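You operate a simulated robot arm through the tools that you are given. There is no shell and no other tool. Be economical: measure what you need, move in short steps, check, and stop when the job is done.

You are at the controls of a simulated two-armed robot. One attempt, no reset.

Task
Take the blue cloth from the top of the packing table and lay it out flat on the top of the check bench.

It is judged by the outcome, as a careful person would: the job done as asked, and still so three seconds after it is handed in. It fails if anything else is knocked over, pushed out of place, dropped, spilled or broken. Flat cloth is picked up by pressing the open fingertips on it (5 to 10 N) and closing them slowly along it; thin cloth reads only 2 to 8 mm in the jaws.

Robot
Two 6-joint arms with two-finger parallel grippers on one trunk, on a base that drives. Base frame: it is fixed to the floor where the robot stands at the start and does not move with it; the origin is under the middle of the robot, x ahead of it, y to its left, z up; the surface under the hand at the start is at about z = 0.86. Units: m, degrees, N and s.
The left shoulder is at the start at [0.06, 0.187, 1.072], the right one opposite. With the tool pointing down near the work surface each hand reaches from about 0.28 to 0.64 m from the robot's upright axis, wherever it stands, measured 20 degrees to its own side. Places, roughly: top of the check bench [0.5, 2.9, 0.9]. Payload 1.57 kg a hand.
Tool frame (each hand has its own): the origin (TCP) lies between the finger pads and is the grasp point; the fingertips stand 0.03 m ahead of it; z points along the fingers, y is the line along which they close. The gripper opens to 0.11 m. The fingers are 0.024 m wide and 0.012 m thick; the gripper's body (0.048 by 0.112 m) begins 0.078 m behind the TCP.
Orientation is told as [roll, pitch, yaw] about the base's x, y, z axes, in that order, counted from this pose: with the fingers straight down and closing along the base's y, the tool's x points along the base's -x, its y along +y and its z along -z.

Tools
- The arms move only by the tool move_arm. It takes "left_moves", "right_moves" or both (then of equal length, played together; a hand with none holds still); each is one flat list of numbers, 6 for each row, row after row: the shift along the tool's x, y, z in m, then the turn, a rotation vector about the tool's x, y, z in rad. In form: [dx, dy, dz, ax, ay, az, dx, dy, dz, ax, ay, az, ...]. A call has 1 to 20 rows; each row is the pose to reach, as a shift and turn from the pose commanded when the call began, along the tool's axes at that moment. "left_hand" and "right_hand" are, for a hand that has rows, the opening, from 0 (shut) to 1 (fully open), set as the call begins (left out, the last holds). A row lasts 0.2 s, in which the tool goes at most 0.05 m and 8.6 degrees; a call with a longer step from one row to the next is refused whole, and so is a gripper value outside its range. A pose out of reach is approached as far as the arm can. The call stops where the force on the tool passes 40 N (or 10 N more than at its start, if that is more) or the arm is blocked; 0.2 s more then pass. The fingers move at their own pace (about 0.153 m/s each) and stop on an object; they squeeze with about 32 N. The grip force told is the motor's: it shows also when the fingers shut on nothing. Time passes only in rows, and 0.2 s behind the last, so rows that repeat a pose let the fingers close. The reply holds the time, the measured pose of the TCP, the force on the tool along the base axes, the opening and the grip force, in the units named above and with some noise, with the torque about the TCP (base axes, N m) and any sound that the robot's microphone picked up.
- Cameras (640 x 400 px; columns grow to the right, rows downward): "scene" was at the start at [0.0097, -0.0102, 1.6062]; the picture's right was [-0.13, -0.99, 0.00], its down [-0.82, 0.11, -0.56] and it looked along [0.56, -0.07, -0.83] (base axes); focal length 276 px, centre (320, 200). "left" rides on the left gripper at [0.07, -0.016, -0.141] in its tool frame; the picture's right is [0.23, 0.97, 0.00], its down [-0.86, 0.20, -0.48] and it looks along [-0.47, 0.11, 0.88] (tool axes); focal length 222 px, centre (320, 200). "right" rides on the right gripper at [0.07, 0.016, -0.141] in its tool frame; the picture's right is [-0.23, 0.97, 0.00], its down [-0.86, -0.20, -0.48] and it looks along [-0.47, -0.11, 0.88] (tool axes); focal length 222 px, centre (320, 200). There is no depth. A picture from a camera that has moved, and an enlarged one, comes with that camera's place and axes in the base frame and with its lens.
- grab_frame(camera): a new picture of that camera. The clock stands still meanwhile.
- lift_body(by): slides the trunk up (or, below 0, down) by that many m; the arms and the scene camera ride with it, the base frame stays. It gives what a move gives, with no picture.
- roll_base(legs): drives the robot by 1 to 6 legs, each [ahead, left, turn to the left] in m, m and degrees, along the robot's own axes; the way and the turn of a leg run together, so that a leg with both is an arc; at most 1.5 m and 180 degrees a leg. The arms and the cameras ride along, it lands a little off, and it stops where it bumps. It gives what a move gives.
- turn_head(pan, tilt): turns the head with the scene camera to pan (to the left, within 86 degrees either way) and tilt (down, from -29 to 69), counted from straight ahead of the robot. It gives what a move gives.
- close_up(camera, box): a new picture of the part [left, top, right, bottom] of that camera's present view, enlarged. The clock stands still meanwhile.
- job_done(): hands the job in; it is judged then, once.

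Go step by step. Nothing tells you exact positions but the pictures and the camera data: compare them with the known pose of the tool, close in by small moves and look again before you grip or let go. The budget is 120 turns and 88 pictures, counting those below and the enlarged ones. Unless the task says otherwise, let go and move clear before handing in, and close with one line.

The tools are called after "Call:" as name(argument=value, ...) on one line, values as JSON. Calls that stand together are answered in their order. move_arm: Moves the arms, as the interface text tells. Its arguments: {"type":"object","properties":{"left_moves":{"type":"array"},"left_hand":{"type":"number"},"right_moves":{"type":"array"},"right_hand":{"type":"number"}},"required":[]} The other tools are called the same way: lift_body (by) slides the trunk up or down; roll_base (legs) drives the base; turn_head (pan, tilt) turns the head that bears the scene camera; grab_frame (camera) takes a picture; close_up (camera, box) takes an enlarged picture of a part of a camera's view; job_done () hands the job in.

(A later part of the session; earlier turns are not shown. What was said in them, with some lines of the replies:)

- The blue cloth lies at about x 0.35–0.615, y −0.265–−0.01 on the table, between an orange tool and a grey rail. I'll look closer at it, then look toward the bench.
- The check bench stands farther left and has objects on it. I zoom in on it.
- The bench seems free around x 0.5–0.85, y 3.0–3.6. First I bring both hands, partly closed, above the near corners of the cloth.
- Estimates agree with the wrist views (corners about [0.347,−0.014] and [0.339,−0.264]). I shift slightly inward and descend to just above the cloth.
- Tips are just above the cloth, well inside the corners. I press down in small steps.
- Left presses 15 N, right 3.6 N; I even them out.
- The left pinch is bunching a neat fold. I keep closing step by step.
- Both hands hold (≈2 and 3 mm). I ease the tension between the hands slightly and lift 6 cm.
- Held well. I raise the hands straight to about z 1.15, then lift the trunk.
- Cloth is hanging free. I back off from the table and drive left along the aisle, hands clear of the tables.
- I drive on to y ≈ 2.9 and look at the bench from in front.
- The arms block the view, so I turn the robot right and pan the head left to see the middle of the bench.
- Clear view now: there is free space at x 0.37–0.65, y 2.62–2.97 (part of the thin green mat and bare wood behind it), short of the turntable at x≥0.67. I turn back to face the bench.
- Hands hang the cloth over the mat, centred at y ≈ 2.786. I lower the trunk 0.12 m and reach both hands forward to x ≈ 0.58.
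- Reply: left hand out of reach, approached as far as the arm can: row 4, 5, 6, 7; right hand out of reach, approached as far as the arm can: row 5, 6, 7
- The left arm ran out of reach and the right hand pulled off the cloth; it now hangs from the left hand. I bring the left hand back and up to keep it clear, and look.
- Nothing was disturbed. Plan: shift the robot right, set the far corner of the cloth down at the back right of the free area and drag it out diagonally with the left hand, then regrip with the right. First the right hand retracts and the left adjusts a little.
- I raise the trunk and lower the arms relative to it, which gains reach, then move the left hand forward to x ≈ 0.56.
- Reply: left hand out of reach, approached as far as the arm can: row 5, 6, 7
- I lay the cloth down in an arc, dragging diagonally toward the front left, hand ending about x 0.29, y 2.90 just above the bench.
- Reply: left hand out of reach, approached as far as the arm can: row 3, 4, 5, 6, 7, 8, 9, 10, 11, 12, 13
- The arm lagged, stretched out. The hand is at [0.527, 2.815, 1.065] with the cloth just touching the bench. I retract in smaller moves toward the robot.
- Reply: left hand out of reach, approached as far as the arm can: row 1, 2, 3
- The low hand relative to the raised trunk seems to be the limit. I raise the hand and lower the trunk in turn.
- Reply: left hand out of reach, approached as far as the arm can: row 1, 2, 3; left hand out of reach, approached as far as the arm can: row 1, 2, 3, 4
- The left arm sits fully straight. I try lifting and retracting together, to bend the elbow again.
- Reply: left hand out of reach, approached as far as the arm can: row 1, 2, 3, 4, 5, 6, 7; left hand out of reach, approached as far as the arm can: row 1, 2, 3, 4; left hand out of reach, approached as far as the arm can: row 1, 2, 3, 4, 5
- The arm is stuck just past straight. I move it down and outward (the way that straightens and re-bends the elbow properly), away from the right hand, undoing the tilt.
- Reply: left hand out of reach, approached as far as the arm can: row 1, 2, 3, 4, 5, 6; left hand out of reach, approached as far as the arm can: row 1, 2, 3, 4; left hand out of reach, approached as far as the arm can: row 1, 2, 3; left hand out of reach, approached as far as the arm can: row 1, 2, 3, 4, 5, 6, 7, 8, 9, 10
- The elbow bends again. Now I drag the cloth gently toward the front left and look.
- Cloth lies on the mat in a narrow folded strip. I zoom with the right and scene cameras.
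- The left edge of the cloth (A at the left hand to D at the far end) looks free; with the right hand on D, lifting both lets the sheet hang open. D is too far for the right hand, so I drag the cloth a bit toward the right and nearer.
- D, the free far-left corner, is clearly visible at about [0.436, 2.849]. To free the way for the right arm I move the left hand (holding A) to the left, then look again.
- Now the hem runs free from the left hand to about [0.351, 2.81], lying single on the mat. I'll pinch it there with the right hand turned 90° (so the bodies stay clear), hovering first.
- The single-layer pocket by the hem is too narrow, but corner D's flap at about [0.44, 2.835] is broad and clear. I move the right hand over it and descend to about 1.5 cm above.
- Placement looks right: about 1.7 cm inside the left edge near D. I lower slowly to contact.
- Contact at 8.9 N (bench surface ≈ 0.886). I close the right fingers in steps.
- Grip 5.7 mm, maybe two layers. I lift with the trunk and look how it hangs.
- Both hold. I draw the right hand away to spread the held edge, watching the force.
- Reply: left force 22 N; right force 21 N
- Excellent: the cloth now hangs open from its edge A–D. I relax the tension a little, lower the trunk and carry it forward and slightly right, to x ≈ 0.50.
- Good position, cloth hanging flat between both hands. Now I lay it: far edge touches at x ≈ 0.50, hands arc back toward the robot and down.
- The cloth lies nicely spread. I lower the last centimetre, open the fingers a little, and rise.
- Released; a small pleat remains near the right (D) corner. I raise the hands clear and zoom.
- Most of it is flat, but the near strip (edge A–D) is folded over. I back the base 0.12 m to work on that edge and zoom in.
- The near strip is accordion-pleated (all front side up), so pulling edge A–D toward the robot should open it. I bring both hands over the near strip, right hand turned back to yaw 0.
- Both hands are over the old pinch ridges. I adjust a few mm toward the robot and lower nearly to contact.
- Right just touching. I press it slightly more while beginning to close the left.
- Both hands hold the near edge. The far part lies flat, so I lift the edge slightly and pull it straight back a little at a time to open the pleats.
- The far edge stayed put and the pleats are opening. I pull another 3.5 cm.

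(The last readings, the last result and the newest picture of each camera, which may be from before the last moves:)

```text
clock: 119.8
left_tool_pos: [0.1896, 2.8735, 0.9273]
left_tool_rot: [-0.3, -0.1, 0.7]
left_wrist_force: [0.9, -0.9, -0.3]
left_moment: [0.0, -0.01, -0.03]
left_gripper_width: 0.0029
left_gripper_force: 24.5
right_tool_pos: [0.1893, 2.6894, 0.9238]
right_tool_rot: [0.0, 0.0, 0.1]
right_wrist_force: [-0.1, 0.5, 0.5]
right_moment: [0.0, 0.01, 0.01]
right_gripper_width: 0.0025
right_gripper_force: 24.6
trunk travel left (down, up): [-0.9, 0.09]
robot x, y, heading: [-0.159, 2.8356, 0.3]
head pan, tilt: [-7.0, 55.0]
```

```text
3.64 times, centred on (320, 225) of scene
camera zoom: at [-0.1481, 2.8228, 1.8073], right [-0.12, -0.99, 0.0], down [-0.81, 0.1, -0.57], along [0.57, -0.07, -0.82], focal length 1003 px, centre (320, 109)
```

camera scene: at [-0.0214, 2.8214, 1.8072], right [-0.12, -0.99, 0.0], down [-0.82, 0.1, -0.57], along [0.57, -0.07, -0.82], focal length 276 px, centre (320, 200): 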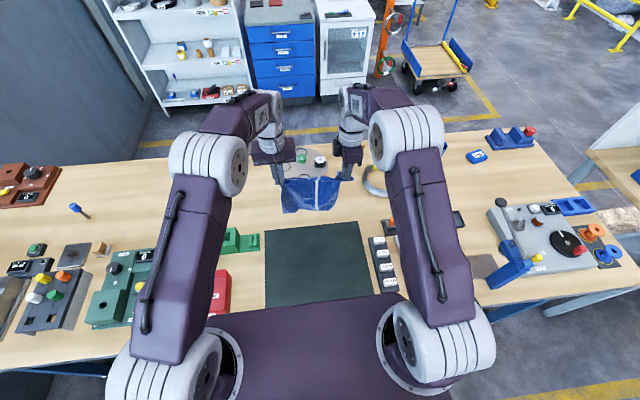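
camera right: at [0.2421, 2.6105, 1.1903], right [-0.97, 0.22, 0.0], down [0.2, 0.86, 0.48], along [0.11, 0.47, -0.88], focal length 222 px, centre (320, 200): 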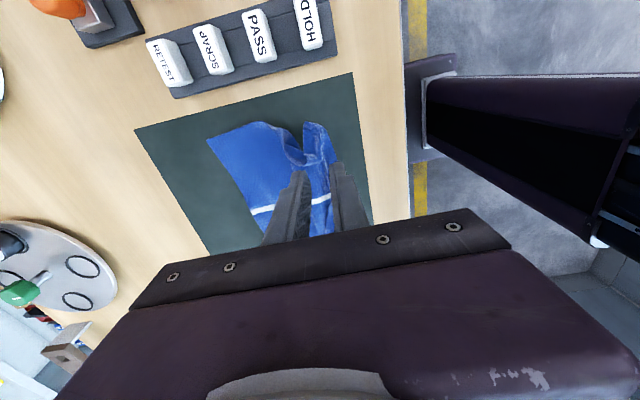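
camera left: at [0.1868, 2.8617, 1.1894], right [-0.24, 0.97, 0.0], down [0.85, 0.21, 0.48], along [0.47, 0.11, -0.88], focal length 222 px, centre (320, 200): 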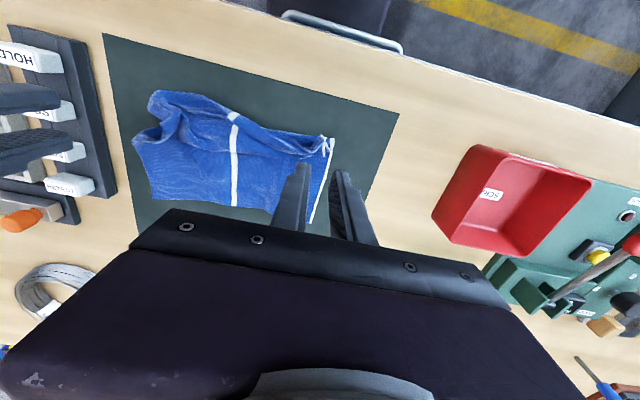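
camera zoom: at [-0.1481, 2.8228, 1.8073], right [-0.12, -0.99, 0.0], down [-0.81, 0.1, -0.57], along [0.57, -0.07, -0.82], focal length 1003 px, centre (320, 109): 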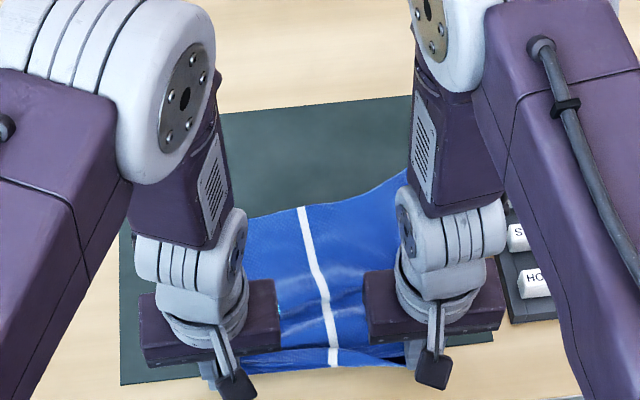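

Nearly straight. I stretch the edge gently sideways, set it down and release, then rise to inspect.

Call:
move_arm(left_moves=[0.003, 0.004, 0.0, 0, 0, 0, 0.005, 0.008, 0.004, 0, 0, 0, 0.005, 0.008, 0.008, 0, 0, 0], right_moves=[0.003, -0.004, 0.0, 0, 0, 0, 0.005, -0.008, 0.003, 0, 0, 0, 0.005, -0.008, 0.006, 0, 0, 0])

Call:
move_arm(left_moves=[0, 0, -0.0015, 0, 0, 0, 0, 0, -0.0015, 0, 0, 0], right_moves=[0, 0, -0.001, 0, 0, 0, 0, 0, -0.001, 0, 0, 0], left_hand=0.09, right_hand=0.09)

Call:
move_arm(left_moves=[0, 0, -0.02, 0, 0, 0, 0, 0, -0.05, 0, 0, 0, 0, 0, -0.09, 0, 0, 0, 0, 0.03, -0.13, 0, 0, 0, 0, 0.06, -0.17, 0, 0, 0, 0, 0.1, -0.19, 0, 0, 0], right_moves=[0, 0, -0.02, 0, 0, 0, 0, 0, -0.05, 0, 0, 0, 0, 0, -0.09, 0, 0, 0, 0, -0.03, -0.13, 0, 0, 0, 0, -0.06, -0.17, 0, 0, 0, 0, -0.1, -0.19, 0, 0, 0], left_hand=0.14, right_hand=0.14)

Call:
close_up(camera="scene", box=[240, 180, 400, 280])

```text
clock: 120.6
left_tool_pos: [0.1864, 2.8811, 0.9193]
left_tool_rot: [-0.1, -0.1, 0.8]
left_wrist_force: [0.6, -5.2, 2.0]
left_moment: [-0.16, -0.03, -0.05]
left_gripper_width: 0.0032
left_gripper_force: 24.5
right_tool_pos: [0.1844, 2.6799, 0.918]
right_tool_rot: [0.0, 0.0, 0.1]
right_wrist_force: [0.9, 6.4, -0.9]
right_moment: [0.16, 0.0, 0.03]
right_gripper_width: 0.0025
right_gripper_force: 23.9
trunk travel left (down, up): [-0.9, 0.09]
robot x, y, heading: [-0.1604, 2.8305, 0.0]
head pan, tilt: [-7.0, 55.0]
```

```text
clock: 121.2
left_tool_pos: [0.1849, 2.8811, 0.92]
left_tool_rot: [-0.1, -0.1, 0.7]
left_wrist_force: [-0.2, -0.1, 0.2]
left_moment: [0.01, -0.01, -0.02]
left_gripper_width: 0.01
left_gripper_force: 0.5
right_tool_pos: [0.1829, 2.6809, 0.9196]
right_tool_rot: [0.0, 0.0, 0.1]
right_wrist_force: [0.5, 0.1, -0.8]
right_moment: [-0.01, -0.01, 0.02]
right_gripper_width: 0.0101
right_gripper_force: 0.1
trunk travel left (down, up): [-0.9, 0.09]
robot x, y, heading: [-0.1635, 2.8315, 0.0]
head pan, tilt: [-7.0, 55.0]
```

```text
clock: 122.6
left_tool_pos: [0.1841, 2.9812, 1.111]
left_tool_rot: [-0.2, -0.2, 0.7]
left_wrist_force: [-0.1, 0.4, -0.6]
left_moment: [-0.03, -0.02, 0.01]
left_gripper_width: 0.0151
left_gripper_force: 0.0
right_tool_pos: [0.1835, 2.5797, 1.1078]
right_tool_rot: [0.0, 0.0, 0.1]
right_wrist_force: [0.8, 0.0, -0.9]
right_moment: [-0.02, 0.01, -0.01]
right_gripper_width: 0.0154
right_gripper_force: 0.0
trunk travel left (down, up): [-0.9, 0.09]
robot x, y, heading: [-0.1589, 2.8315, -0.1]
head pan, tilt: [-7.0, 55.0]
```

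```text
4.00 times, centred on (320, 230) of scene
camera zoom: at [-0.1497, 2.8231, 1.8072], right [-0.12, -0.99, 0.0], down [-0.81, 0.1, -0.57], along [0.57, -0.07, -0.82], focal length 1103 px, centre (320, 80)
```

zoom: 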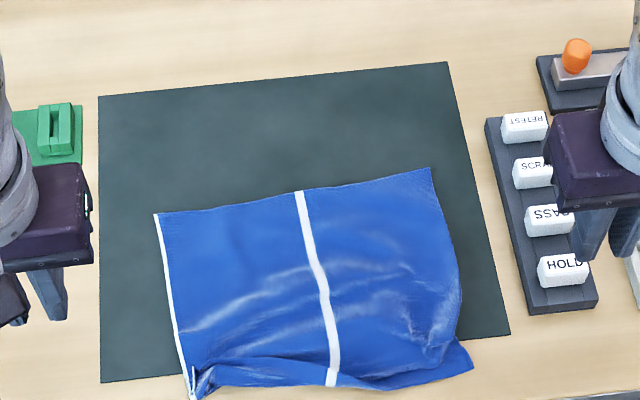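

Much flatter. Remaining slack is at the near-left corner and in ripples. I zoom in on the near edge.

Call:
close_up(camera="scene", box=[275, 245, 365, 285])

```text
7.11 times, centred on (320, 265) of scene
camera zoom: at [-0.1497, 2.8231, 1.8072], right [-0.12, -0.99, 0.0], down [-0.81, 0.1, -0.57], along [0.57, -0.07, -0.82], focal length 1961 px, centre (320, -262)
```

zoom: 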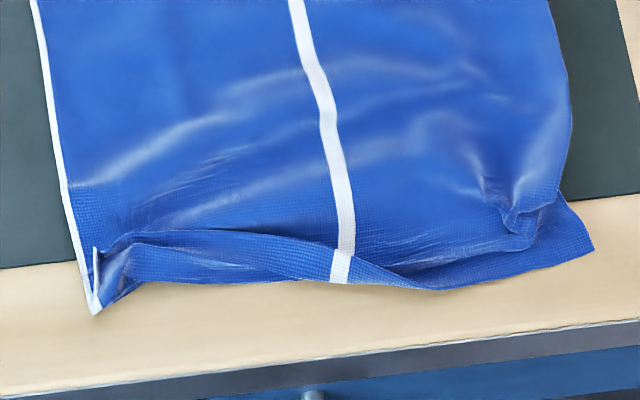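

A's near-left flap is folded over and some ripples remain; the near edge is already close to the bench front. So first I press both hands lightly on the far part and slide it away from the robot to take out slack.

Call:
move_arm(left_moves=[-0.03, -0.028, 0.01, 0, 0, 0, -0.06, -0.055, 0.03, 0, 0, 0, -0.095, -0.085, 0.05, 0, 0, 0, -0.125, -0.112, 0.08, 0, 0, 0, -0.131, -0.118, 0.12, 0, 0, 0, -0.131, -0.118, 0.16, 0, 0, 0, -0.131, -0.118, 0.188, 0, 0, 0, -0.131, -0.118, 0.188, 0, 0, 0], right_moves=[-0.03, 0.025, 0.01, 0, 0, 0, -0.06, 0.05, 0.03, 0, 0, 0, -0.095, 0.075, 0.05, 0, 0, 0, -0.125, 0.1, 0.08, 0, 0, 0, -0.147, 0.11, 0.12, 0, 0, 0, -0.147, 0.11, 0.155, 0, 0, 0, -0.147, 0.11, 0.185, 0, 0, 0, -0.147, 0.11, 0.185, 0, 0, 0], left_hand=0.3, right_hand=0.3)

Call:
move_arm(left_moves=[0, 0, 0.002, 0, 0, 0, 0, 0, 0.004, 0, 0, 0, 0, 0, 0.005, 0, 0, 0, 0, 0, 0.005, 0, 0, 0], right_moves=[0, 0, 0.002, 0, 0, 0, 0, 0, 0.004, 0, 0, 0, 0, 0, 0.005, 0, 0, 0, 0, 0, 0.005, 0, 0, 0])

```text
refused: row 3 steps farther than a row can; nothing moved
```

```text
clock: 123.6
left_tool_pos: [0.1844, 2.9808, 1.1044]
left_tool_rot: [-0.2, 0.0, 0.8]
left_wrist_force: [0.0, -0.6, -0.1]
left_moment: [0.02, 0.02, 0.01]
left_gripper_width: 0.0154
left_gripper_force: 0.1
right_tool_pos: [0.1859, 2.58, 1.1038]
right_tool_rot: [0.0, 0.0, 0.2]
right_wrist_force: [0.7, 0.0, 0.1]
right_moment: [0.0, -0.02, 0.01]
right_gripper_width: 0.0154
right_gripper_force: 0.0
trunk travel left (down, up): [-0.9, 0.09]
robot x, y, heading: [-0.1572, 2.8326, -0.1]
head pan, tilt: [-7.0, 55.0]
```

Call:
move_arm(left_moves=[-0.026, -0.023, 0.01, 0, 0, 0, -0.052, -0.047, 0.025, 0, 0, 0, -0.078, -0.07, 0.045, 0, 0, 0, -0.104, -0.094, 0.065, 0, 0, 0, -0.131, -0.118, 0.09, 0, 0, 0, -0.131, -0.118, 0.13, 0, 0, 0, -0.131, -0.118, 0.165, 0, 0, 0, -0.131, -0.118, 0.183, 0, 0, 0, -0.131, -0.118, 0.183, 0, 0, 0], right_moves=[-0.029, 0.022, 0.01, 0, 0, 0, -0.058, 0.044, 0.025, 0, 0, 0, -0.087, 0.066, 0.045, 0, 0, 0, -0.116, 0.088, 0.065, 0, 0, 0, -0.147, 0.11, 0.09, 0, 0, 0, -0.147, 0.11, 0.13, 0, 0, 0, -0.147, 0.11, 0.165, 0, 0, 0, -0.147, 0.11, 0.182, 0, 0, 0, -0.147, 0.11, 0.182, 0, 0, 0], left_hand=0.3, right_hand=0.3)

Call:
move_arm(left_moves=[0, 0, 0.002, 0, 0, 0, 0, 0, 0.004, 0, 0, 0, 0, 0, 0.004, 0, 0, 0], right_moves=[0, 0, 0.002, 0, 0, 0, 0, 0, 0.004, 0, 0, 0, 0, 0, 0.004, 0, 0, 0])

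```text
clock: 125.6
left_tool_pos: [0.316, 2.8647, 0.9218]
left_tool_rot: [-0.2, 0.0, 0.9]
left_wrist_force: [0.0, -0.5, 0.9]
left_moment: [0.0, 0.03, -0.01]
left_gripper_width: 0.0329
left_gripper_force: 0.0
right_tool_pos: [0.3313, 2.6916, 0.9205]
right_tool_rot: [0.0, -0.1, 0.1]
right_wrist_force: [0.5, -0.4, -0.3]
right_moment: [0.02, 0.0, -0.01]
right_gripper_width: 0.0329
right_gripper_force: 0.1
trunk travel left (down, up): [-0.9, 0.09]
robot x, y, heading: [-0.159, 2.8324, 0.2]
head pan, tilt: [-7.0, 55.0]
```

```text
clock: 126.4
left_tool_pos: [0.3173, 2.8659, 0.9182]
left_tool_rot: [-0.1, 0.0, 0.8]
left_wrist_force: [0.8, 0.1, 0.6]
left_moment: [-0.03, -0.02, 0.04]
left_gripper_width: 0.033
left_gripper_force: 0.1
right_tool_pos: [0.3319, 2.6899, 0.9174]
right_tool_rot: [0.0, 0.0, 0.0]
right_wrist_force: [-0.5, 0.0, -0.8]
right_moment: [0.0, 0.04, -0.02]
right_gripper_width: 0.0329
right_gripper_force: 0.1
trunk travel left (down, up): [-0.9, 0.09]
robot x, y, heading: [-0.1591, 2.8299, 0.3]
head pan, tilt: [-7.0, 55.0]
```

Call:
move_arm(left_moves=[0, 0, 0.001, 0, 0, 0, 0, 0, 0.0018, 0, 0, 0, 0, 0, 0.0018, 0, 0, 0], right_moves=[0, 0, 0.001, 0, 0, 0, 0, 0, 0.0018, 0, 0, 0, 0, 0, 0.0018, 0, 0, 0])

```text
clock: 127.2
left_tool_pos: [0.317, 2.8655, 0.9165]
left_tool_rot: [-0.2, -0.1, 0.8]
left_wrist_force: [-0.4, -0.5, -0.2]
left_moment: [0.01, 0.03, 0.0]
left_gripper_width: 0.033
left_gripper_force: 0.1
right_tool_pos: [0.3325, 2.6919, 0.9159]
right_tool_rot: [0.0, 0.1, 0.1]
right_wrist_force: [-0.6, 0.5, -0.3]
right_moment: [-0.02, 0.0, 0.03]
right_gripper_width: 0.0332
right_gripper_force: 0.1
trunk travel left (down, up): [-0.9, 0.09]
robot x, y, heading: [-0.1606, 2.8301, -0.1]
head pan, tilt: [-7.0, 55.0]
```

Call:
move_arm(left_moves=[0, 0, 0.0008, 0, 0, 0, 0, 0, 0.0012, 0, 0, 0, 0, 0, 0.0012, 0, 0, 0], right_moves=[0, 0, 0.0008, 0, 0, 0, 0, 0, 0.0012, 0, 0, 0, 0, 0, 0.0012, 0, 0, 0])

```text
clock: 128.0
left_tool_pos: [0.3168, 2.865, 0.9142]
left_tool_rot: [-0.2, 0.1, 0.8]
left_wrist_force: [-0.2, 0.3, 1.0]
left_moment: [-0.02, 0.01, 0.04]
left_gripper_width: 0.0329
left_gripper_force: 0.1
right_tool_pos: [0.3321, 2.6909, 0.9153]
right_tool_rot: [0.0, 0.0, 0.0]
right_wrist_force: [0.0, 0.2, 1.1]
right_moment: [0.0, 0.0, -0.02]
right_gripper_width: 0.0328
right_gripper_force: 0.0
trunk travel left (down, up): [-0.9, 0.09]
robot x, y, heading: [-0.1612, 2.8357, 0.1]
head pan, tilt: [-7.0, 55.0]
```

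Call:
move_arm(left_moves=[0, 0, 0.0005, 0, 0, 0, 0, 0, 0.0005, 0, 0, 0, -0.01, 0, 0.0005, 0, 0, 0, -0.02, 0, 0.0005, 0, 0, 0], right_moves=[0, 0, 0.0005, 0, 0, 0, 0, 0, 0.0005, 0, 0, 0, -0.01, 0, 0.0005, 0, 0, 0, -0.02, 0, 0.0005, 0, 0, 0])

Call:
close_up(camera="scene", box=[240, 180, 400, 280])

```text
clock: 129.0
left_tool_pos: [0.3364, 2.8647, 0.9152]
left_tool_rot: [-0.2, 0.0, 0.8]
left_wrist_force: [-0.8, -0.8, 1.8]
left_moment: [-0.02, 0.04, 0.03]
left_gripper_width: 0.0327
left_gripper_force: 0.0
right_tool_pos: [0.3504, 2.689, 0.9154]
right_tool_rot: [0.0, 0.0, 0.1]
right_wrist_force: [-0.8, 1.5, 2.1]
right_moment: [-0.01, 0.05, -0.01]
right_gripper_width: 0.0328
right_gripper_force: 0.0
trunk travel left (down, up): [-0.9, 0.09]
robot x, y, heading: [-0.1606, 2.8311, 0.2]
head pan, tilt: [-7.0, 55.0]
```

```text
4.00 times, centred on (320, 230) of scene
camera zoom: at [-0.1501, 2.823, 1.8074], right [-0.12, -0.99, 0.0], down [-0.81, 0.1, -0.57], along [0.57, -0.07, -0.82], focal length 1103 px, centre (320, 80)
```

zoom: 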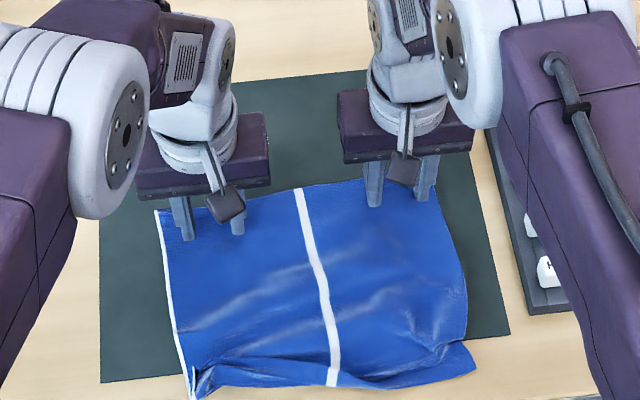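

The drag takes hold a bit; I press a little harder and continue.

Call:
move_arm(left_moves=[0, 0, 0.0007, 0, 0, 0, -0.008, 0, 0.0007, 0, 0, 0, -0.016, 0, 0.0007, 0, 0, 0, -0.024, 0, 0.0007, 0, 0, 0, -0.032, 0, 0.0007, 0, 0, 0, -0.04, 0, 0.0007, 0, 0, 0, -0.048, 0, 0.0007, 0, 0, 0], right_moves=[0, 0, 0.0007, 0, 0, 0, -0.008, 0, 0.0007, 0, 0, 0, -0.016, 0, 0.0007, 0, 0, 0, -0.024, 0, 0.0007, 0, 0, 0, -0.032, 0, 0.0007, 0, 0, 0, -0.04, 0, 0.0007, 0, 0, 0, -0.048, 0, 0.0007, 0, 0, 0])

Call:
close_up(camera="scene", box=[240, 180, 400, 280])

```text
clock: 130.6
left_tool_pos: [0.3745, 2.8669, 0.9151]
left_tool_rot: [-0.1, -0.1, 0.8]
left_wrist_force: [-0.8, 1.7, 1.3]
left_moment: [0.03, 0.0, -0.02]
left_gripper_width: 0.0329
left_gripper_force: 0.0
left hand out of reach, approached as far as the arm can: row 7
right_tool_pos: [0.3956, 2.6905, 0.9151]
right_tool_rot: [0.0, -0.1, 0.2]
right_wrist_force: [-0.2, -1.3, 0.8]
right_moment: [-0.02, -0.02, 0.02]
right_gripper_width: 0.0329
right_gripper_force: 0.0
right hand out of reach, approached as far as the arm can: row 7
trunk travel left (down, up): [-0.9, 0.09]
robot x, y, heading: [-0.1562, 2.8313, -0.0]
head pan, tilt: [-7.0, 55.0]
```

```text
4.00 times, centred on (320, 230) of scene
camera zoom: at [-0.1485, 2.8225, 1.8072], right [-0.12, -0.99, 0.0], down [-0.81, 0.1, -0.57], along [0.57, -0.07, -0.82], focal length 1103 px, centre (320, 80)
```

zoom: 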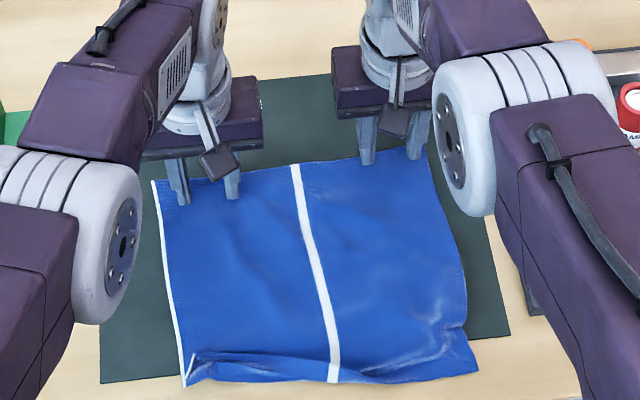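

Very good: the cloth is now smooth except for the small flap at the near-left corner. I lift straight off, then retreat toward that near edge with the hands open wide of it.

Call:
move_arm(left_moves=[0, 0, -0.03, 0, 0, 0, 0, 0, -0.07, 0, 0, 0, 0.02, 0, -0.11, 0, 0, 0, 0.05, 0, -0.14, 0, 0, 0, 0.09, 0.01, -0.14, 0, 0, 0, 0.13, 0.02, -0.14, 0, 0, 0, 0.17, 0.02, -0.14, 0, 0, 0], right_moves=[0, 0, -0.03, 0, 0, 0, 0, 0, -0.07, 0, 0, 0, 0.02, 0, -0.11, 0, 0, 0, 0.05, -0.01, -0.14, 0, 0, 0, 0.09, -0.03, -0.14, 0, 0, 0, 0.13, -0.06, -0.14, 0, 0, 0, 0.17, -0.09, -0.14, 0, 0, 0])

Call:
close_up(camera="left", box=[120, 60, 400, 240])

```text
clock: 132.2
left_tool_pos: [0.3976, 2.8486, 1.0142]
left_tool_rot: [-0.1, 0.0, 0.8]
left_wrist_force: [0.4, 0.4, -0.1]
left_moment: [0.02, -0.01, 0.04]
left_gripper_width: 0.0331
left_gripper_force: 0.1
left hand out of reach, approached as far as the arm can: row 1, 2, 3, 4, 5, 6, 7
right_tool_pos: [0.2252, 2.6007, 1.0561]
right_tool_rot: [0.1, -0.2, 0.1]
right_wrist_force: [-0.6, -0.2, 0.4]
right_moment: [0.01, -0.01, 0.02]
right_gripper_width: 0.0329
right_gripper_force: 0.1
trunk travel left (down, up): [-0.9, 0.09]
robot x, y, heading: [-0.1592, 2.8335, 0.3]
head pan, tilt: [-7.0, 55.0]
```

```text
2.22 times, centred on (260, 150) of left
camera zoom: at [0.3268, 2.8325, 1.1543], right [-0.24, 0.97, 0.0], down [0.85, 0.21, 0.48], along [0.46, 0.11, -0.88], focal length 494 px, centre (453, 311)
```

zoom: 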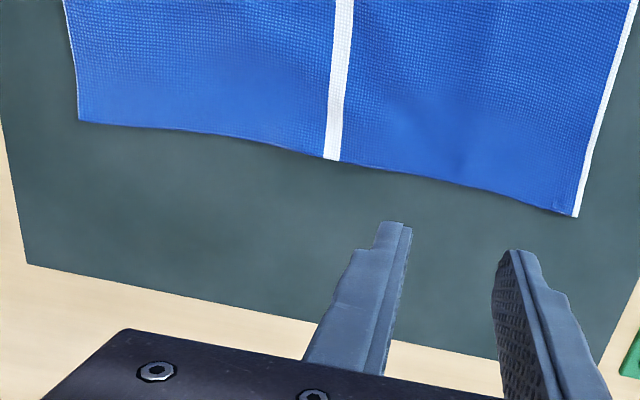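

The left arm got straightened again; I repeat the unlocking move (out and up, then out and down, then in), well above the cloth.

Call:
move_arm(left_moves=[-0.03, 0, -0.03, 0, 0, 0, -0.06, 0, -0.07, 0, 0, 0, -0.09, 0, -0.11, 0, 0, 0, -0.09, 0, -0.15, 0, 0, 0, -0.09, 0, -0.19, 0, 0, 0, -0.09, 0, -0.19, 0, 0, 0, -0.09, 0, -0.19, 0, 0, 0, -0.09, 0, -0.15, 0, 0, 0, -0.09, 0, -0.11, 0, 0, 0, -0.08, 0, -0.07, 0, 0, 0, -0.05, 0, -0.04, 0, 0, 0, -0.02, 0, -0.03, 0, 0, 0, 0.02, 0, -0.03, 0, 0, 0, 0.06, 0, -0.03, 0, 0, 0])

```text
clock: 135.2
left_tool_pos: [0.3985, 2.8339, 1.038]
left_tool_rot: [-0.1, 0.0, 0.8]
left_wrist_force: [0.2, 0.9, -0.2]
left_moment: [0.04, 0.0, 0.01]
left_gripper_width: 0.0332
left_gripper_force: 0.0
left hand out of reach, approached as far as the arm can: row 1, 2, 3, 4, 5, 6, 7, 8, 9, 10, 11, 12, 13, 14
right_tool_pos: [0.2264, 2.6004, 1.0557]
right_tool_rot: [-0.1, 0.0, 0.0]
right_wrist_force: [0.4, -0.5, 0.4]
right_moment: [-0.01, 0.01, -0.01]
right_gripper_width: 0.033
right_gripper_force: 0.0
trunk travel left (down, up): [-0.9, 0.09]
robot x, y, heading: [-0.1597, 2.8346, 0.1]
head pan, tilt: [-7.0, 55.0]
```

Call:
lift_body(by=0.08)

Call:
move_arm(left_moves=[-0.03, 0, -0.04, 0, 0, 0, -0.06, 0, -0.08, 0, 0, 0, -0.1, 0, -0.1, 0, 0, 0, -0.12, 0, -0.1, 0, 0, 0, -0.12, 0, -0.1, 0, 0, 0, -0.12, 0, -0.07, 0, 0, 0, -0.12, 0, -0.04, 0, 0, 0, -0.12, 0, -0.01, 0, 0, 0, -0.12, 0, 0.02, 0, 0, 0, -0.12, 0, 0.05, 0, 0, 0, -0.1, 0, 0.07, 0, 0, 0, -0.07, 0, 0.09, 0, 0, 0, -0.04, 0, 0.1, 0, 0, 0, 0.0, 0, 0.11, 0, 0, 0, 0.04, 0, 0.11, 0, 0, 0, 0.07, 0, 0.11, 0, 0, 0])

```text
clock: 136.4
left_tool_pos: [0.3976, 2.8348, 1.1178]
left_tool_rot: [-0.1, 0.0, 0.7]
left_wrist_force: [-0.6, -0.3, -0.4]
left_moment: [0.03, 0.0, 0.0]
left_gripper_width: 0.0331
left_gripper_force: 0.1
right_tool_pos: [0.2266, 2.6009, 1.1343]
right_tool_rot: [-0.1, 0.1, 0.1]
right_wrist_force: [-0.1, 0.5, 0.5]
right_moment: [0.02, 0.0, -0.01]
right_gripper_width: 0.0328
right_gripper_force: 0.1
trunk travel left (down, up): [-0.98, 0.01]
robot x, y, heading: [-0.16, 2.8333, 0.3]
head pan, tilt: [-7.0, 55.0]
```

```text
clock: 139.8
left_tool_pos: [0.3541, 2.8224, 0.9962]
left_tool_rot: [-0.1, 0.3, 0.8]
left_wrist_force: [0.4, 0.0, -0.2]
left_moment: [0.04, 0.0, 0.0]
left_gripper_width: 0.033
left_gripper_force: 0.0
left hand out of reach, approached as far as the arm can: row 1, 2, 3, 4, 5, 6, 7, 8, 9, 10, 11, 12, 13, 14, 15, 16
right_tool_pos: [0.2268, 2.6003, 1.1347]
right_tool_rot: [0.0, 0.0, 0.0]
right_wrist_force: [0.8, -0.9, -0.5]
right_moment: [-0.01, 0.03, 0.03]
right_gripper_width: 0.033
right_gripper_force: 0.1
trunk travel left (down, up): [-0.98, 0.01]
robot x, y, heading: [-0.1557, 2.8338, 0.2]
head pan, tilt: [-7.0, 55.0]
```

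Call:
move_arm(left_moves=[-0.02, 0, -0.045, 0, 0, 0, -0.04, 0, -0.09, 0, 0, 0, -0.06, 0, -0.135, 0, 0, 0, -0.08, 0, -0.18, 0, 0, 0, -0.1, 0, -0.22, 0, 0, 0, -0.12, 0, -0.26, 0, 0, 0, -0.15, 0, -0.29, 0, 0, 0, -0.17, 0, -0.29, 0, 0, 0, -0.17, 0, -0.29, 0, 0, 0, -0.17, 0, -0.29, 0, 0, 0, -0.17, 0, -0.25, 0, 0, 0, -0.17, 0, -0.21, 0, 0, 0, -0.16, 0, -0.17, 0, 0, 0, -0.13, 0, -0.14, 0, 0, 0, -0.1, 0, -0.13, 0, 0, 0, -0.06, 0, -0.13, 0, 0, 0, -0.02, 0, -0.13, 0, 0, 0, 0.02, 0, -0.13, 0, 0, 0])

```text
clock: 143.6
left_tool_pos: [0.3872, 2.8088, 1.1199]
left_tool_rot: [-0.1, 0.3, 0.8]
left_wrist_force: [-0.1, 0.2, -0.2]
left_moment: [0.02, 0.03, 0.02]
left_gripper_width: 0.033
left_gripper_force: 0.0
left hand out of reach, approached as far as the arm can: row 2, 3, 4, 5, 6, 7, 8, 9, 10, 11, 12, 13, 14, 15, 16, 17, 18
right_tool_pos: [0.2267, 2.5997, 1.1342]
right_tool_rot: [0.0, 0.0, 0.1]
right_wrist_force: [0.4, -0.1, -0.2]
right_moment: [0.02, 0.01, -0.01]
right_gripper_width: 0.0331
right_gripper_force: 0.0
trunk travel left (down, up): [-0.98, 0.01]
robot x, y, heading: [-0.1571, 2.8341, 0.2]
head pan, tilt: [-7.0, 55.0]
```

Call:
move_arm(left_moves=[-0.012, -0.005, -0.04, 0, 0, 0, -0.024, -0.01, -0.08, 0, 0, 0, -0.036, -0.014, -0.12, 0, 0, 0, -0.047, -0.019, -0.16, 0, 0, 0, -0.058, -0.023, -0.196, 0, 0, 0, -0.058, -0.023, -0.196, 0, 0, 0, -0.058, -0.023, -0.196, 0, 0, 0, -0.043, -0.016, -0.168, 0, 0, 0, -0.028, -0.009, -0.141, 0, 0, 0, -0.018, -0.005, -0.117, 0, 0, 0, -0.007, 0, -0.092, 0, 0, 0, 0.004, 0.004, -0.046, 0, 0, 0, 0.024, 0.013, -0.003, 0, 0, 0, 0.047, 0.023, 0.018, 0, 0, 0, 0.077, 0.036, 0.027, 0, 0, 0])

```text
clock: 146.8
left_tool_pos: [0.3114, 2.8462, 1.0919]
left_tool_rot: [-0.3, -0.1, 0.8]
left_wrist_force: [0.0, 0.4, 0.2]
left_moment: [0.02, -0.01, 0.01]
left_gripper_width: 0.033
left_gripper_force: 0.1
left hand out of reach, approached as far as the arm can: row 1, 2, 3, 4, 5, 6, 7, 8, 9, 10
right_tool_pos: [0.226, 2.6006, 1.1351]
right_tool_rot: [0.0, -0.1, 0.2]
right_wrist_force: [0.2, 0.4, -1.0]
right_moment: [-0.02, 0.0, -0.03]
right_gripper_width: 0.033
right_gripper_force: 0.1
trunk travel left (down, up): [-0.98, 0.01]
robot x, y, heading: [-0.1587, 2.8346, 0.1]
head pan, tilt: [-7.0, 55.0]
```

Freed. I lower the trunk a little, park the left hand aside, and look at the near edge.

Call:
lift_body(by=-0.08)

Call:
move_arm(left_moves=[0.02, 0.03, 0, 0, 0, 0, 0.04, 0.06, 0, 0, 0, 0, 0.06, 0.09, 0, 0, 0, 0, 0.08, 0.12, 0, 0, 0, 0, 0.1, 0.14, 0, 0, 0, 0])

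Call:
close_up(camera="scene", box=[270, 185, 370, 285])

```text
clock: 148.0
left_tool_pos: [0.311, 2.846, 1.0113]
left_tool_rot: [-0.1, 0.1, 0.8]
left_wrist_force: [0.1, -0.3, -0.1]
left_moment: [0.0, 0.02, 0.03]
left_gripper_width: 0.0329
left_gripper_force: 0.0
right_tool_pos: [0.2263, 2.6, 1.055]
right_tool_rot: [0.1, 0.1, 0.0]
right_wrist_force: [0.1, 0.4, 0.7]
right_moment: [-0.02, 0.02, -0.02]
right_gripper_width: 0.0333
right_gripper_force: 0.0
trunk travel left (down, up): [-0.9, 0.09]
robot x, y, heading: [-0.157, 2.8315, 0.1]
head pan, tilt: [-7.0, 55.0]
```

```text
clock: 149.2
left_tool_pos: [0.209, 2.9848, 1.011]
left_tool_rot: [-0.1, -0.1, 0.8]
left_wrist_force: [0.8, 0.7, 0.5]
left_moment: [-0.03, -0.01, 0.0]
left_gripper_width: 0.0327
left_gripper_force: 0.0
right_tool_pos: [0.2265, 2.6017, 1.0542]
right_tool_rot: [-0.1, 0.1, 0.0]
right_wrist_force: [0.5, -0.1, 0.3]
right_moment: [-0.01, 0.0, -0.01]
right_gripper_width: 0.0329
right_gripper_force: 0.0
trunk travel left (down, up): [-0.9, 0.09]
robot x, y, heading: [-0.1583, 2.8294, 0.2]
head pan, tilt: [-7.0, 55.0]
```

```text
4.00 times, centred on (320, 235) of scene
camera zoom: at [-0.1488, 2.8239, 1.8073], right [-0.12, -0.99, 0.0], down [-0.81, 0.1, -0.57], along [0.57, -0.07, -0.82], focal length 1103 px, centre (320, 60)
```

zoom: 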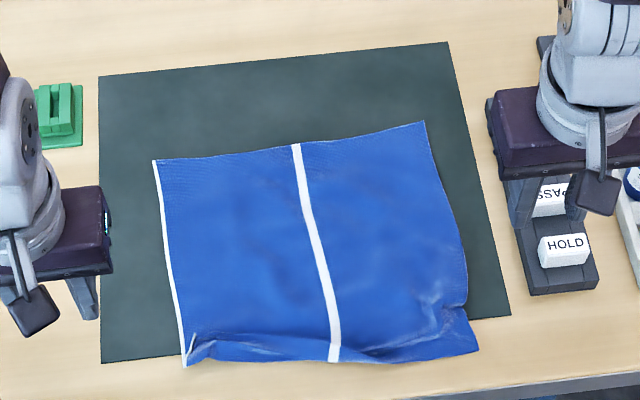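

Call:
close_up(camera="scene", box=[280, 252, 330, 280])

```text
12.80 times, centred on (305, 266) of scene
camera zoom: at [-0.1488, 2.8239, 1.8073], right [-0.12, -0.99, 0.0], down [-0.81, 0.1, -0.57], along [0.57, -0.07, -0.82], focal length 3530 px, centre (512, -645)
```

zoom: 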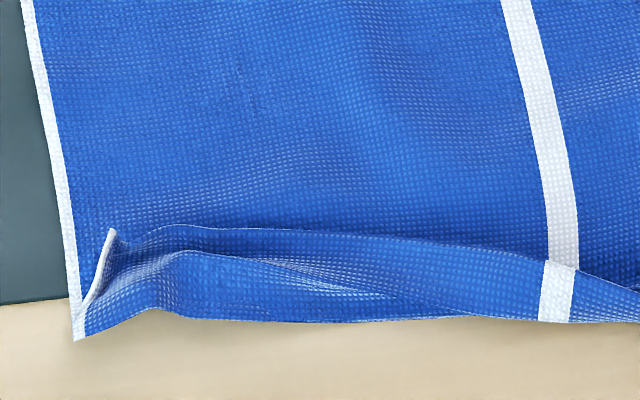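

The flap along A is simply folded over on top (free edge at x≈0.215, fold at x≈0.19). I bring the left hand over it for a light pinch and will flip it back toward the robot.

Call:
move_arm(left_moves=[0, -0.04, 0, 0, 0, 0, 0, -0.08, 0.01, 0, 0, 0, 0, -0.111, 0.03, 0, 0, 0, 0, -0.111, 0.06, 0, 0, 0, 0, -0.111, 0.085, 0, 0, 0, 0, -0.111, 0.091, 0, 0, 0, 0, -0.111, 0.091, 0, 0, 0], left_hand=0.27)

Call:
move_arm(left_moves=[0, 0, 0.001, 0, 0, 0, 0, 0, 0.002, 0, 0, 0, 0, 0, 0.002, 0, 0, 0])

```text
clock: 150.8
left_tool_pos: [0.2125, 2.8715, 0.9209]
left_tool_rot: [-0.1, 0.0, 0.8]
left_wrist_force: [-0.8, -2.5, 4.8]
left_moment: [0.04, 0.05, 0.03]
left_gripper_width: 0.0287
left_gripper_force: 0.0
right_tool_pos: [0.2266, 2.601, 1.0549]
right_tool_rot: [0.0, -0.1, 0.1]
right_wrist_force: [0.0, -0.7, -0.7]
right_moment: [0.0, -0.01, -0.03]
right_gripper_width: 0.033
right_gripper_force: 0.0
trunk travel left (down, up): [-0.9, 0.09]
robot x, y, heading: [-0.1598, 2.835, 0.1]
head pan, tilt: [-7.0, 55.0]
```

```text
clock: 151.6
left_tool_pos: [0.2113, 2.8743, 0.9185]
left_tool_rot: [0.0, 0.1, 0.8]
left_wrist_force: [-0.7, -0.8, 0.1]
left_moment: [0.01, 0.03, -0.01]
left_gripper_width: 0.0293
left_gripper_force: 0.0
right_tool_pos: [0.2273, 2.6003, 1.0559]
right_tool_rot: [0.0, 0.0, 0.1]
right_wrist_force: [0.0, 0.8, 1.0]
right_moment: [0.0, -0.01, 0.0]
right_gripper_width: 0.033
right_gripper_force: 0.1
trunk travel left (down, up): [-0.9, 0.09]
robot x, y, heading: [-0.1586, 2.8351, -0.0]
head pan, tilt: [-7.0, 55.0]
```

Light touch reached. I close slowly.

Call:
move_arm(left_moves=[0, 0, 0.0005, 0, 0, 0, 0, 0, 0.0005, 0, 0, 0], left_hand=0.18)

Call:
move_arm(left_moves=[0, 0, 0, 0, 0, 0, 0, 0, 0, 0, 0, 0], left_hand=0.09)

Call:
move_arm(left_moves=[0, 0, 0, 0, 0, 0, 0, 0, 0, 0, 0, 0, 0, 0, 0, 0, 0, 0], left_hand=0.0)

Call:
move_arm(left_moves=[0.0, 0, -0.01, 0, 0, 0, 0.005, 0, -0.02, 0, 0, 0, 0.015, 0, -0.028, 0, 0, 0])

Call:
close_up(camera="left", box=[180, 80, 420, 240])

```text
clock: 152.2
left_tool_pos: [0.211, 2.8726, 0.9186]
left_tool_rot: [-0.2, 0.1, 0.8]
left_wrist_force: [0.5, 0.1, 0.1]
left_moment: [-0.01, -0.04, 0.01]
left_gripper_width: 0.0195
left_gripper_force: 0.0
right_tool_pos: [0.2271, 2.5997, 1.0542]
right_tool_rot: [0.0, 0.0, 0.1]
right_wrist_force: [-1.1, 0.1, -0.5]
right_moment: [-0.03, 0.01, 0.01]
right_gripper_width: 0.0329
right_gripper_force: 0.0
trunk travel left (down, up): [-0.9, 0.09]
robot x, y, heading: [-0.1597, 2.832, 0.1]
head pan, tilt: [-7.0, 55.0]
```

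```text
clock: 152.8
left_tool_pos: [0.21, 2.8725, 0.9182]
left_tool_rot: [0.0, 0.1, 0.7]
left_wrist_force: [0.8, 0.6, 0.3]
left_moment: [-0.03, 0.0, -0.03]
left_gripper_width: 0.0099
left_gripper_force: 0.1
right_tool_pos: [0.2269, 2.6006, 1.0538]
right_tool_rot: [-0.2, -0.1, 0.0]
right_wrist_force: [0.2, -0.7, -0.2]
right_moment: [0.02, 0.04, 0.03]
right_gripper_width: 0.0331
right_gripper_force: 0.0
trunk travel left (down, up): [-0.9, 0.09]
robot x, y, heading: [-0.1554, 2.8331, 0.1]
head pan, tilt: [-7.0, 55.0]
```

```text
clock: 153.6
left_tool_pos: [0.2107, 2.8726, 0.9187]
left_tool_rot: [0.0, 0.1, 0.8]
left_wrist_force: [0.0, 0.2, -0.1]
left_moment: [0.03, 0.01, -0.01]
left_gripper_width: 0.0
left_gripper_force: 21.2
right_tool_pos: [0.2254, 2.5997, 1.0549]
right_tool_rot: [0.0, 0.0, 0.1]
right_wrist_force: [0.5, 0.7, -0.3]
right_moment: [0.02, 0.01, 0.0]
right_gripper_width: 0.0328
right_gripper_force: 0.1
trunk travel left (down, up): [-0.9, 0.09]
robot x, y, heading: [-0.1596, 2.8339, 0.5]
head pan, tilt: [-7.0, 55.0]
```

```text
clock: 154.4
left_tool_pos: [0.1954, 2.8718, 0.9466]
left_tool_rot: [-0.1, 0.0, 0.8]
left_wrist_force: [0.5, -0.4, 1.1]
left_moment: [0.02, 0.01, -0.01]
left_gripper_width: 0.0
left_gripper_force: 21.1
right_tool_pos: [0.2257, 2.6002, 1.0533]
right_tool_rot: [0.0, 0.0, 0.2]
right_wrist_force: [-0.5, -0.7, 0.4]
right_moment: [0.0, 0.03, 0.01]
right_gripper_width: 0.0329
right_gripper_force: 0.1
trunk travel left (down, up): [-0.9, 0.09]
robot x, y, heading: [-0.156, 2.8331, 0.2]
head pan, tilt: [-7.0, 55.0]
```

```text
2.50 times, centred on (300, 160) of left
camera zoom: at [0.1241, 2.8557, 1.0868], right [-0.24, 0.97, 0.0], down [0.85, 0.21, 0.48], along [0.46, 0.11, -0.88], focal length 555 px, centre (370, 300)
```

zoom: 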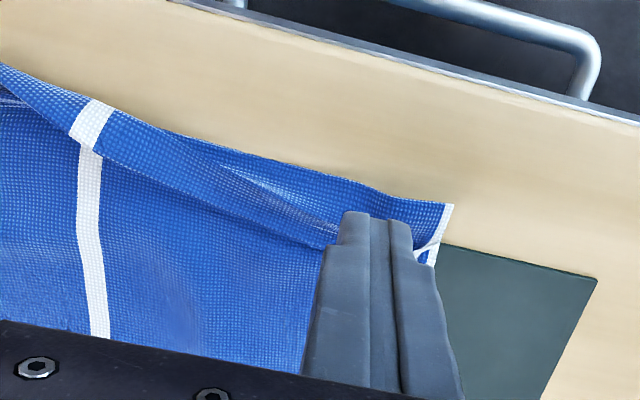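

The light pinch missed. I instead use the closed fingertips like a brush: set down just beyond the flap's free edge and sweep gently toward the robot to flip it open.

Call:
move_arm(left_moves=[-0.02, 0, -0.01, 0, 0, 0, -0.042, 0, -0.01, 0, 0, 0, -0.042, 0, 0.015, 0, 0, 0, -0.042, 0, 0.0295, 0, 0, 0, -0.042, 0, 0.0295, 0, 0, 0, -0.032, 0, 0.0295, 0, 0, 0, -0.022, 0, 0.0295, 0, 0, 0, -0.012, 0, 0.0295, 0, 0, 0, -0.002, 0, 0.0295, 0, 0, 0, 0.008, 0, 0.0295, 0, 0, 0, 0.018, 0, 0.0295, 0, 0, 0, 0.028, 0, 0.0295, 0, 0, 0, 0.038, 0, 0.0295, 0, 0, 0])

Call:
move_arm(left_moves=[0, 0, -0.03, 0, 0, 0, -0.0, 0.0, -0.06, 0, 0, 0, 0, 0.03, -0.09, 0, 0, 0, 0, 0.07, -0.09, 0, 0, 0])

Call:
close_up(camera="scene", box=[270, 240, 370, 290])

```text
clock: 157.2
left_tool_pos: [0.1589, 2.871, 0.9162]
left_tool_rot: [-0.1, 0.1, 0.8]
left_wrist_force: [0.0, -0.7, 0.1]
left_moment: [-0.03, 0.02, 0.02]
left_gripper_width: 0.0
left_gripper_force: 21.0
right_tool_pos: [0.2268, 2.6006, 1.0549]
right_tool_rot: [0.0, 0.0, 0.1]
right_wrist_force: [0.7, 0.0, -0.3]
right_moment: [-0.01, -0.04, -0.01]
right_gripper_width: 0.033
right_gripper_force: 0.1
trunk travel left (down, up): [-0.9, 0.09]
robot x, y, heading: [-0.1596, 2.833, -0.0]
head pan, tilt: [-7.0, 55.0]
```

```text
clock: 158.2
left_tool_pos: [0.1585, 2.9452, 1.006]
left_tool_rot: [-0.2, 0.1, 0.7]
left_wrist_force: [0.3, 0.5, 0.2]
left_moment: [-0.01, 0.0, -0.03]
left_gripper_width: 0.0001
left_gripper_force: 21.0
right_tool_pos: [0.2277, 2.6025, 1.0556]
right_tool_rot: [-0.1, 0.0, 0.1]
right_wrist_force: [-0.3, 0.5, 0.9]
right_moment: [-0.03, -0.02, 0.0]
right_gripper_width: 0.033
right_gripper_force: 0.1
trunk travel left (down, up): [-0.9, 0.09]
robot x, y, heading: [-0.1547, 2.8309, 0.1]
head pan, tilt: [-7.0, 55.0]
```

```text
6.40 times, centred on (320, 265) of scene
camera zoom: at [-0.1471, 2.826, 1.8073], right [-0.12, -0.99, 0.0], down [-0.81, 0.1, -0.57], along [0.57, -0.07, -0.82], focal length 1765 px, centre (320, -216)
```

zoom: 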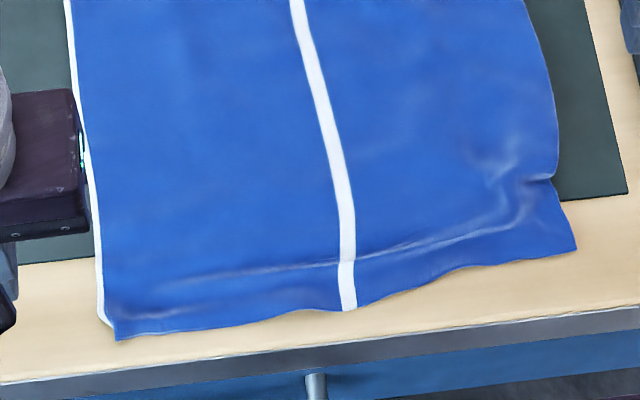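

The flap flipped open nicely. Only a small pleat is left near the right corner; I brush that gently with the closed right hand.

Call:
move_arm(right_moves=[0.007, 0.018, 0.01, 0, 0, 0, 0.014, 0.036, 0.03, 0, 0, 0, 0.02, 0.054, 0.06, 0, 0, 0, 0.027, 0.068, 0.095, 0, 0, 0, 0.027, 0.068, 0.125, 0, 0, 0, 0.027, 0.068, 0.136, 0, 0, 0, 0.027, 0.068, 0.136, 0, 0, 0], right_hand=0.0)

Call:
move_arm(right_moves=[0, 0, 0.001, 0, 0, 0, 0, 0, 0.002, 0, 0, 0, 0, 0, 0.003, 0, 0, 0, 0, 0, 0.003, 0, 0, 0])

```text
clock: 159.8
left_tool_pos: [0.1584, 2.9426, 1.0071]
left_tool_rot: [-0.1, 0.0, 0.9]
left_wrist_force: [0.3, 1.2, 0.0]
left_moment: [0.05, -0.01, 0.03]
left_gripper_width: 0.0
left_gripper_force: 21.1
right_tool_pos: [0.197, 2.6685, 0.9177]
right_tool_rot: [0.0, -0.1, 0.1]
right_wrist_force: [0.0, -0.8, 1.7]
right_moment: [-0.01, 0.02, -0.02]
right_gripper_width: 0.0001
right_gripper_force: 21.7
trunk travel left (down, up): [-0.9, 0.09]
robot x, y, heading: [-0.1585, 2.8306, -0.3]
head pan, tilt: [-7.0, 55.0]
```

```text
clock: 160.8
left_tool_pos: [0.1578, 2.9432, 1.0058]
left_tool_rot: [-0.2, 0.1, 0.8]
left_wrist_force: [0.4, 0.0, 0.5]
left_moment: [-0.01, 0.01, -0.03]
left_gripper_width: 0.0
left_gripper_force: 21.6
right_tool_pos: [0.2, 2.6688, 0.9159]
right_tool_rot: [0.0, 0.0, 0.1]
right_wrist_force: [0.8, 0.5, 0.4]
right_moment: [-0.02, -0.03, 0.0]
right_gripper_width: 0.0
right_gripper_force: 21.4
trunk travel left (down, up): [-0.9, 0.09]
robot x, y, heading: [-0.1614, 2.8364, 0.1]
head pan, tilt: [-7.0, 55.0]
```

Call:
move_arm(right_moves=[0, 0, 0.001, 0, 0, 0, 0, 0, 0.0018, 0, 0, 0, 0.005, -0.002, 0.0018, 0, 0, 0, 0.01, -0.004, 0.0018, 0, 0, 0, 0.015, -0.006, 0.002, 0, 0, 0, 0.02, -0.008, 0.002, 0, 0, 0])

Call:
move_arm(left_moves=[0, 0.02, -0.02, 0, 0, 0, 0, 0.03, -0.05, 0, 0, 0, 0, 0.03, -0.08, 0, 0, 0, 0, 0.03, -0.1, 0, 0, 0], right_moves=[0, 0, -0.03, 0, 0, 0, 0, 0, -0.07, 0, 0, 0, 0, -0.04, -0.1, 0, 0, 0, 0, -0.08, -0.13, 0, 0, 0])

Call:
close_up(camera="scene", box=[240, 180, 400, 290])

```text
clock: 162.2
left_tool_pos: [0.1586, 2.9423, 1.0053]
left_tool_rot: [0.0, 0.1, 0.9]
left_wrist_force: [0.2, -0.6, 0.2]
left_moment: [-0.01, -0.04, -0.04]
left_gripper_width: 0.0
left_gripper_force: 21.1
right_tool_pos: [0.1775, 2.6591, 0.9123]
right_tool_rot: [0.0, 0.1, 0.1]
right_wrist_force: [-0.6, 1.3, -0.5]
right_moment: [0.0, 0.02, 0.0]
right_gripper_width: 0.0002
right_gripper_force: 21.1
trunk travel left (down, up): [-0.9, 0.09]
robot x, y, heading: [-0.1608, 2.8342, -0.1]
head pan, tilt: [-7.0, 55.0]
```

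```text
clock: 163.2
left_tool_pos: [0.1548, 2.9726, 1.1071]
left_tool_rot: [-0.1, 0.1, 0.7]
left_wrist_force: [0.3, -0.6, -0.1]
left_moment: [0.04, 0.0, -0.02]
left_gripper_width: 0.0
left_gripper_force: 21.4
right_tool_pos: [0.1775, 2.5774, 1.0453]
right_tool_rot: [0.1, 0.1, 0.1]
right_wrist_force: [-0.6, 0.1, 0.5]
right_moment: [0.04, 0.01, 0.02]
right_gripper_width: 0.0
right_gripper_force: 21.8
trunk travel left (down, up): [-0.9, 0.09]
robot x, y, heading: [-0.1563, 2.8305, 0.3]
head pan, tilt: [-7.0, 55.0]
```

```text
3.64 times, centred on (320, 235) of scene
camera zoom: at [-0.1502, 2.8197, 1.8072], right [-0.12, -0.99, 0.0], down [-0.81, 0.1, -0.57], along [0.57, -0.07, -0.82], focal length 1003 px, centre (320, 73)
```

zoom: 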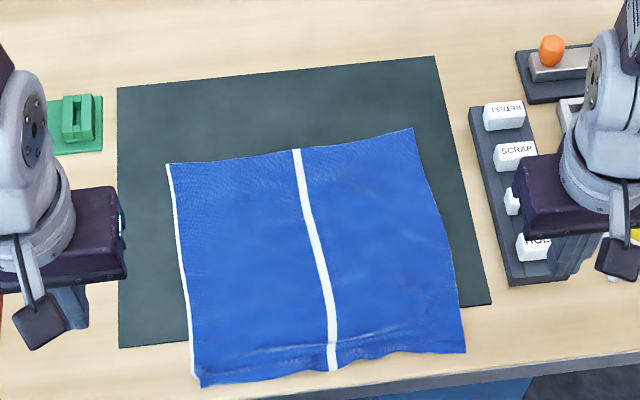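

The cloth now lies flat and square on the bench top. I raise the trunk, back away and take a last look that nothing else moved.

Call:
lift_body(by=0.08)

Call:
roll_base(legs=[[-0.2, 0, 0]])

Call:
grab_frame(camera="scene")

```text
clock: 164.3
left_tool_pos: [0.156, 2.9734, 1.1864]
left_tool_rot: [-0.1, 0.1, 0.8]
left_wrist_force: [-0.4, 0.3, 0.3]
left_moment: [0.0, 0.01, -0.02]
left_gripper_width: 0.0
left_gripper_force: 21.4
right_tool_pos: [0.1792, 2.5787, 1.1255]
right_tool_rot: [0.1, 0.1, 0.1]
right_wrist_force: [0.7, 0.2, 1.1]
right_moment: [-0.03, 0.0, 0.0]
right_gripper_width: 0.0
right_gripper_force: 20.9
trunk travel left (down, up): [-0.98, 0.01]
robot x, y, heading: [-0.1573, 2.8358, 0.2]
head pan, tilt: [-7.0, 55.0]
```

```text
clock: 166.0
left_tool_pos: [-0.0454, 2.9723, 1.1841]
left_tool_rot: [-0.1, 0.3, 0.6]
left_wrist_force: [0.9, -0.4, -0.1]
left_moment: [0.01, 0.02, -0.01]
left_gripper_width: 0.0
left_gripper_force: 21.1
right_tool_pos: [-0.0226, 2.5772, 1.1239]
right_tool_rot: [-0.1, 0.2, -0.1]
right_wrist_force: [0.8, 1.0, 0.0]
right_moment: [-0.03, 0.06, 0.0]
right_gripper_width: 0.0
right_gripper_force: 21.3
trunk travel left (down, up): [-0.98, 0.01]
robot x, y, heading: [-0.3655, 2.8323, -0.2]
head pan, tilt: [-7.0, 55.0]
```

```text
1 pictures are left
camera scene: at [-0.3471, 2.8227, 1.8872], right [-0.12, -0.99, 0.0], down [-0.82, 0.1, -0.57], along [0.57, -0.07, -0.82], focal length 276 px, centre (320, 200)
```

scene: 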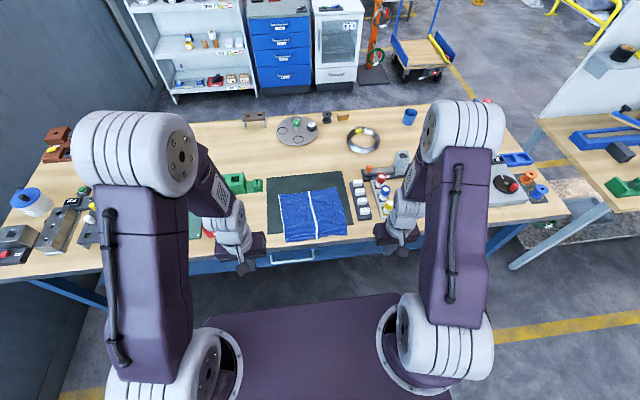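

The cloth lies flat on the check bench, both hands are clear of it, and nothing else looks out of place. I'm handing in the job.

Call:
job_done()

```text
The job is handed in.
```

The blue cloth is laid out flat on top of the check bench, partly on the thin green mat and partly on the bare wood in front of it. Both hands have let go and moved clear, and I saw nothing else out of place in the last picture.
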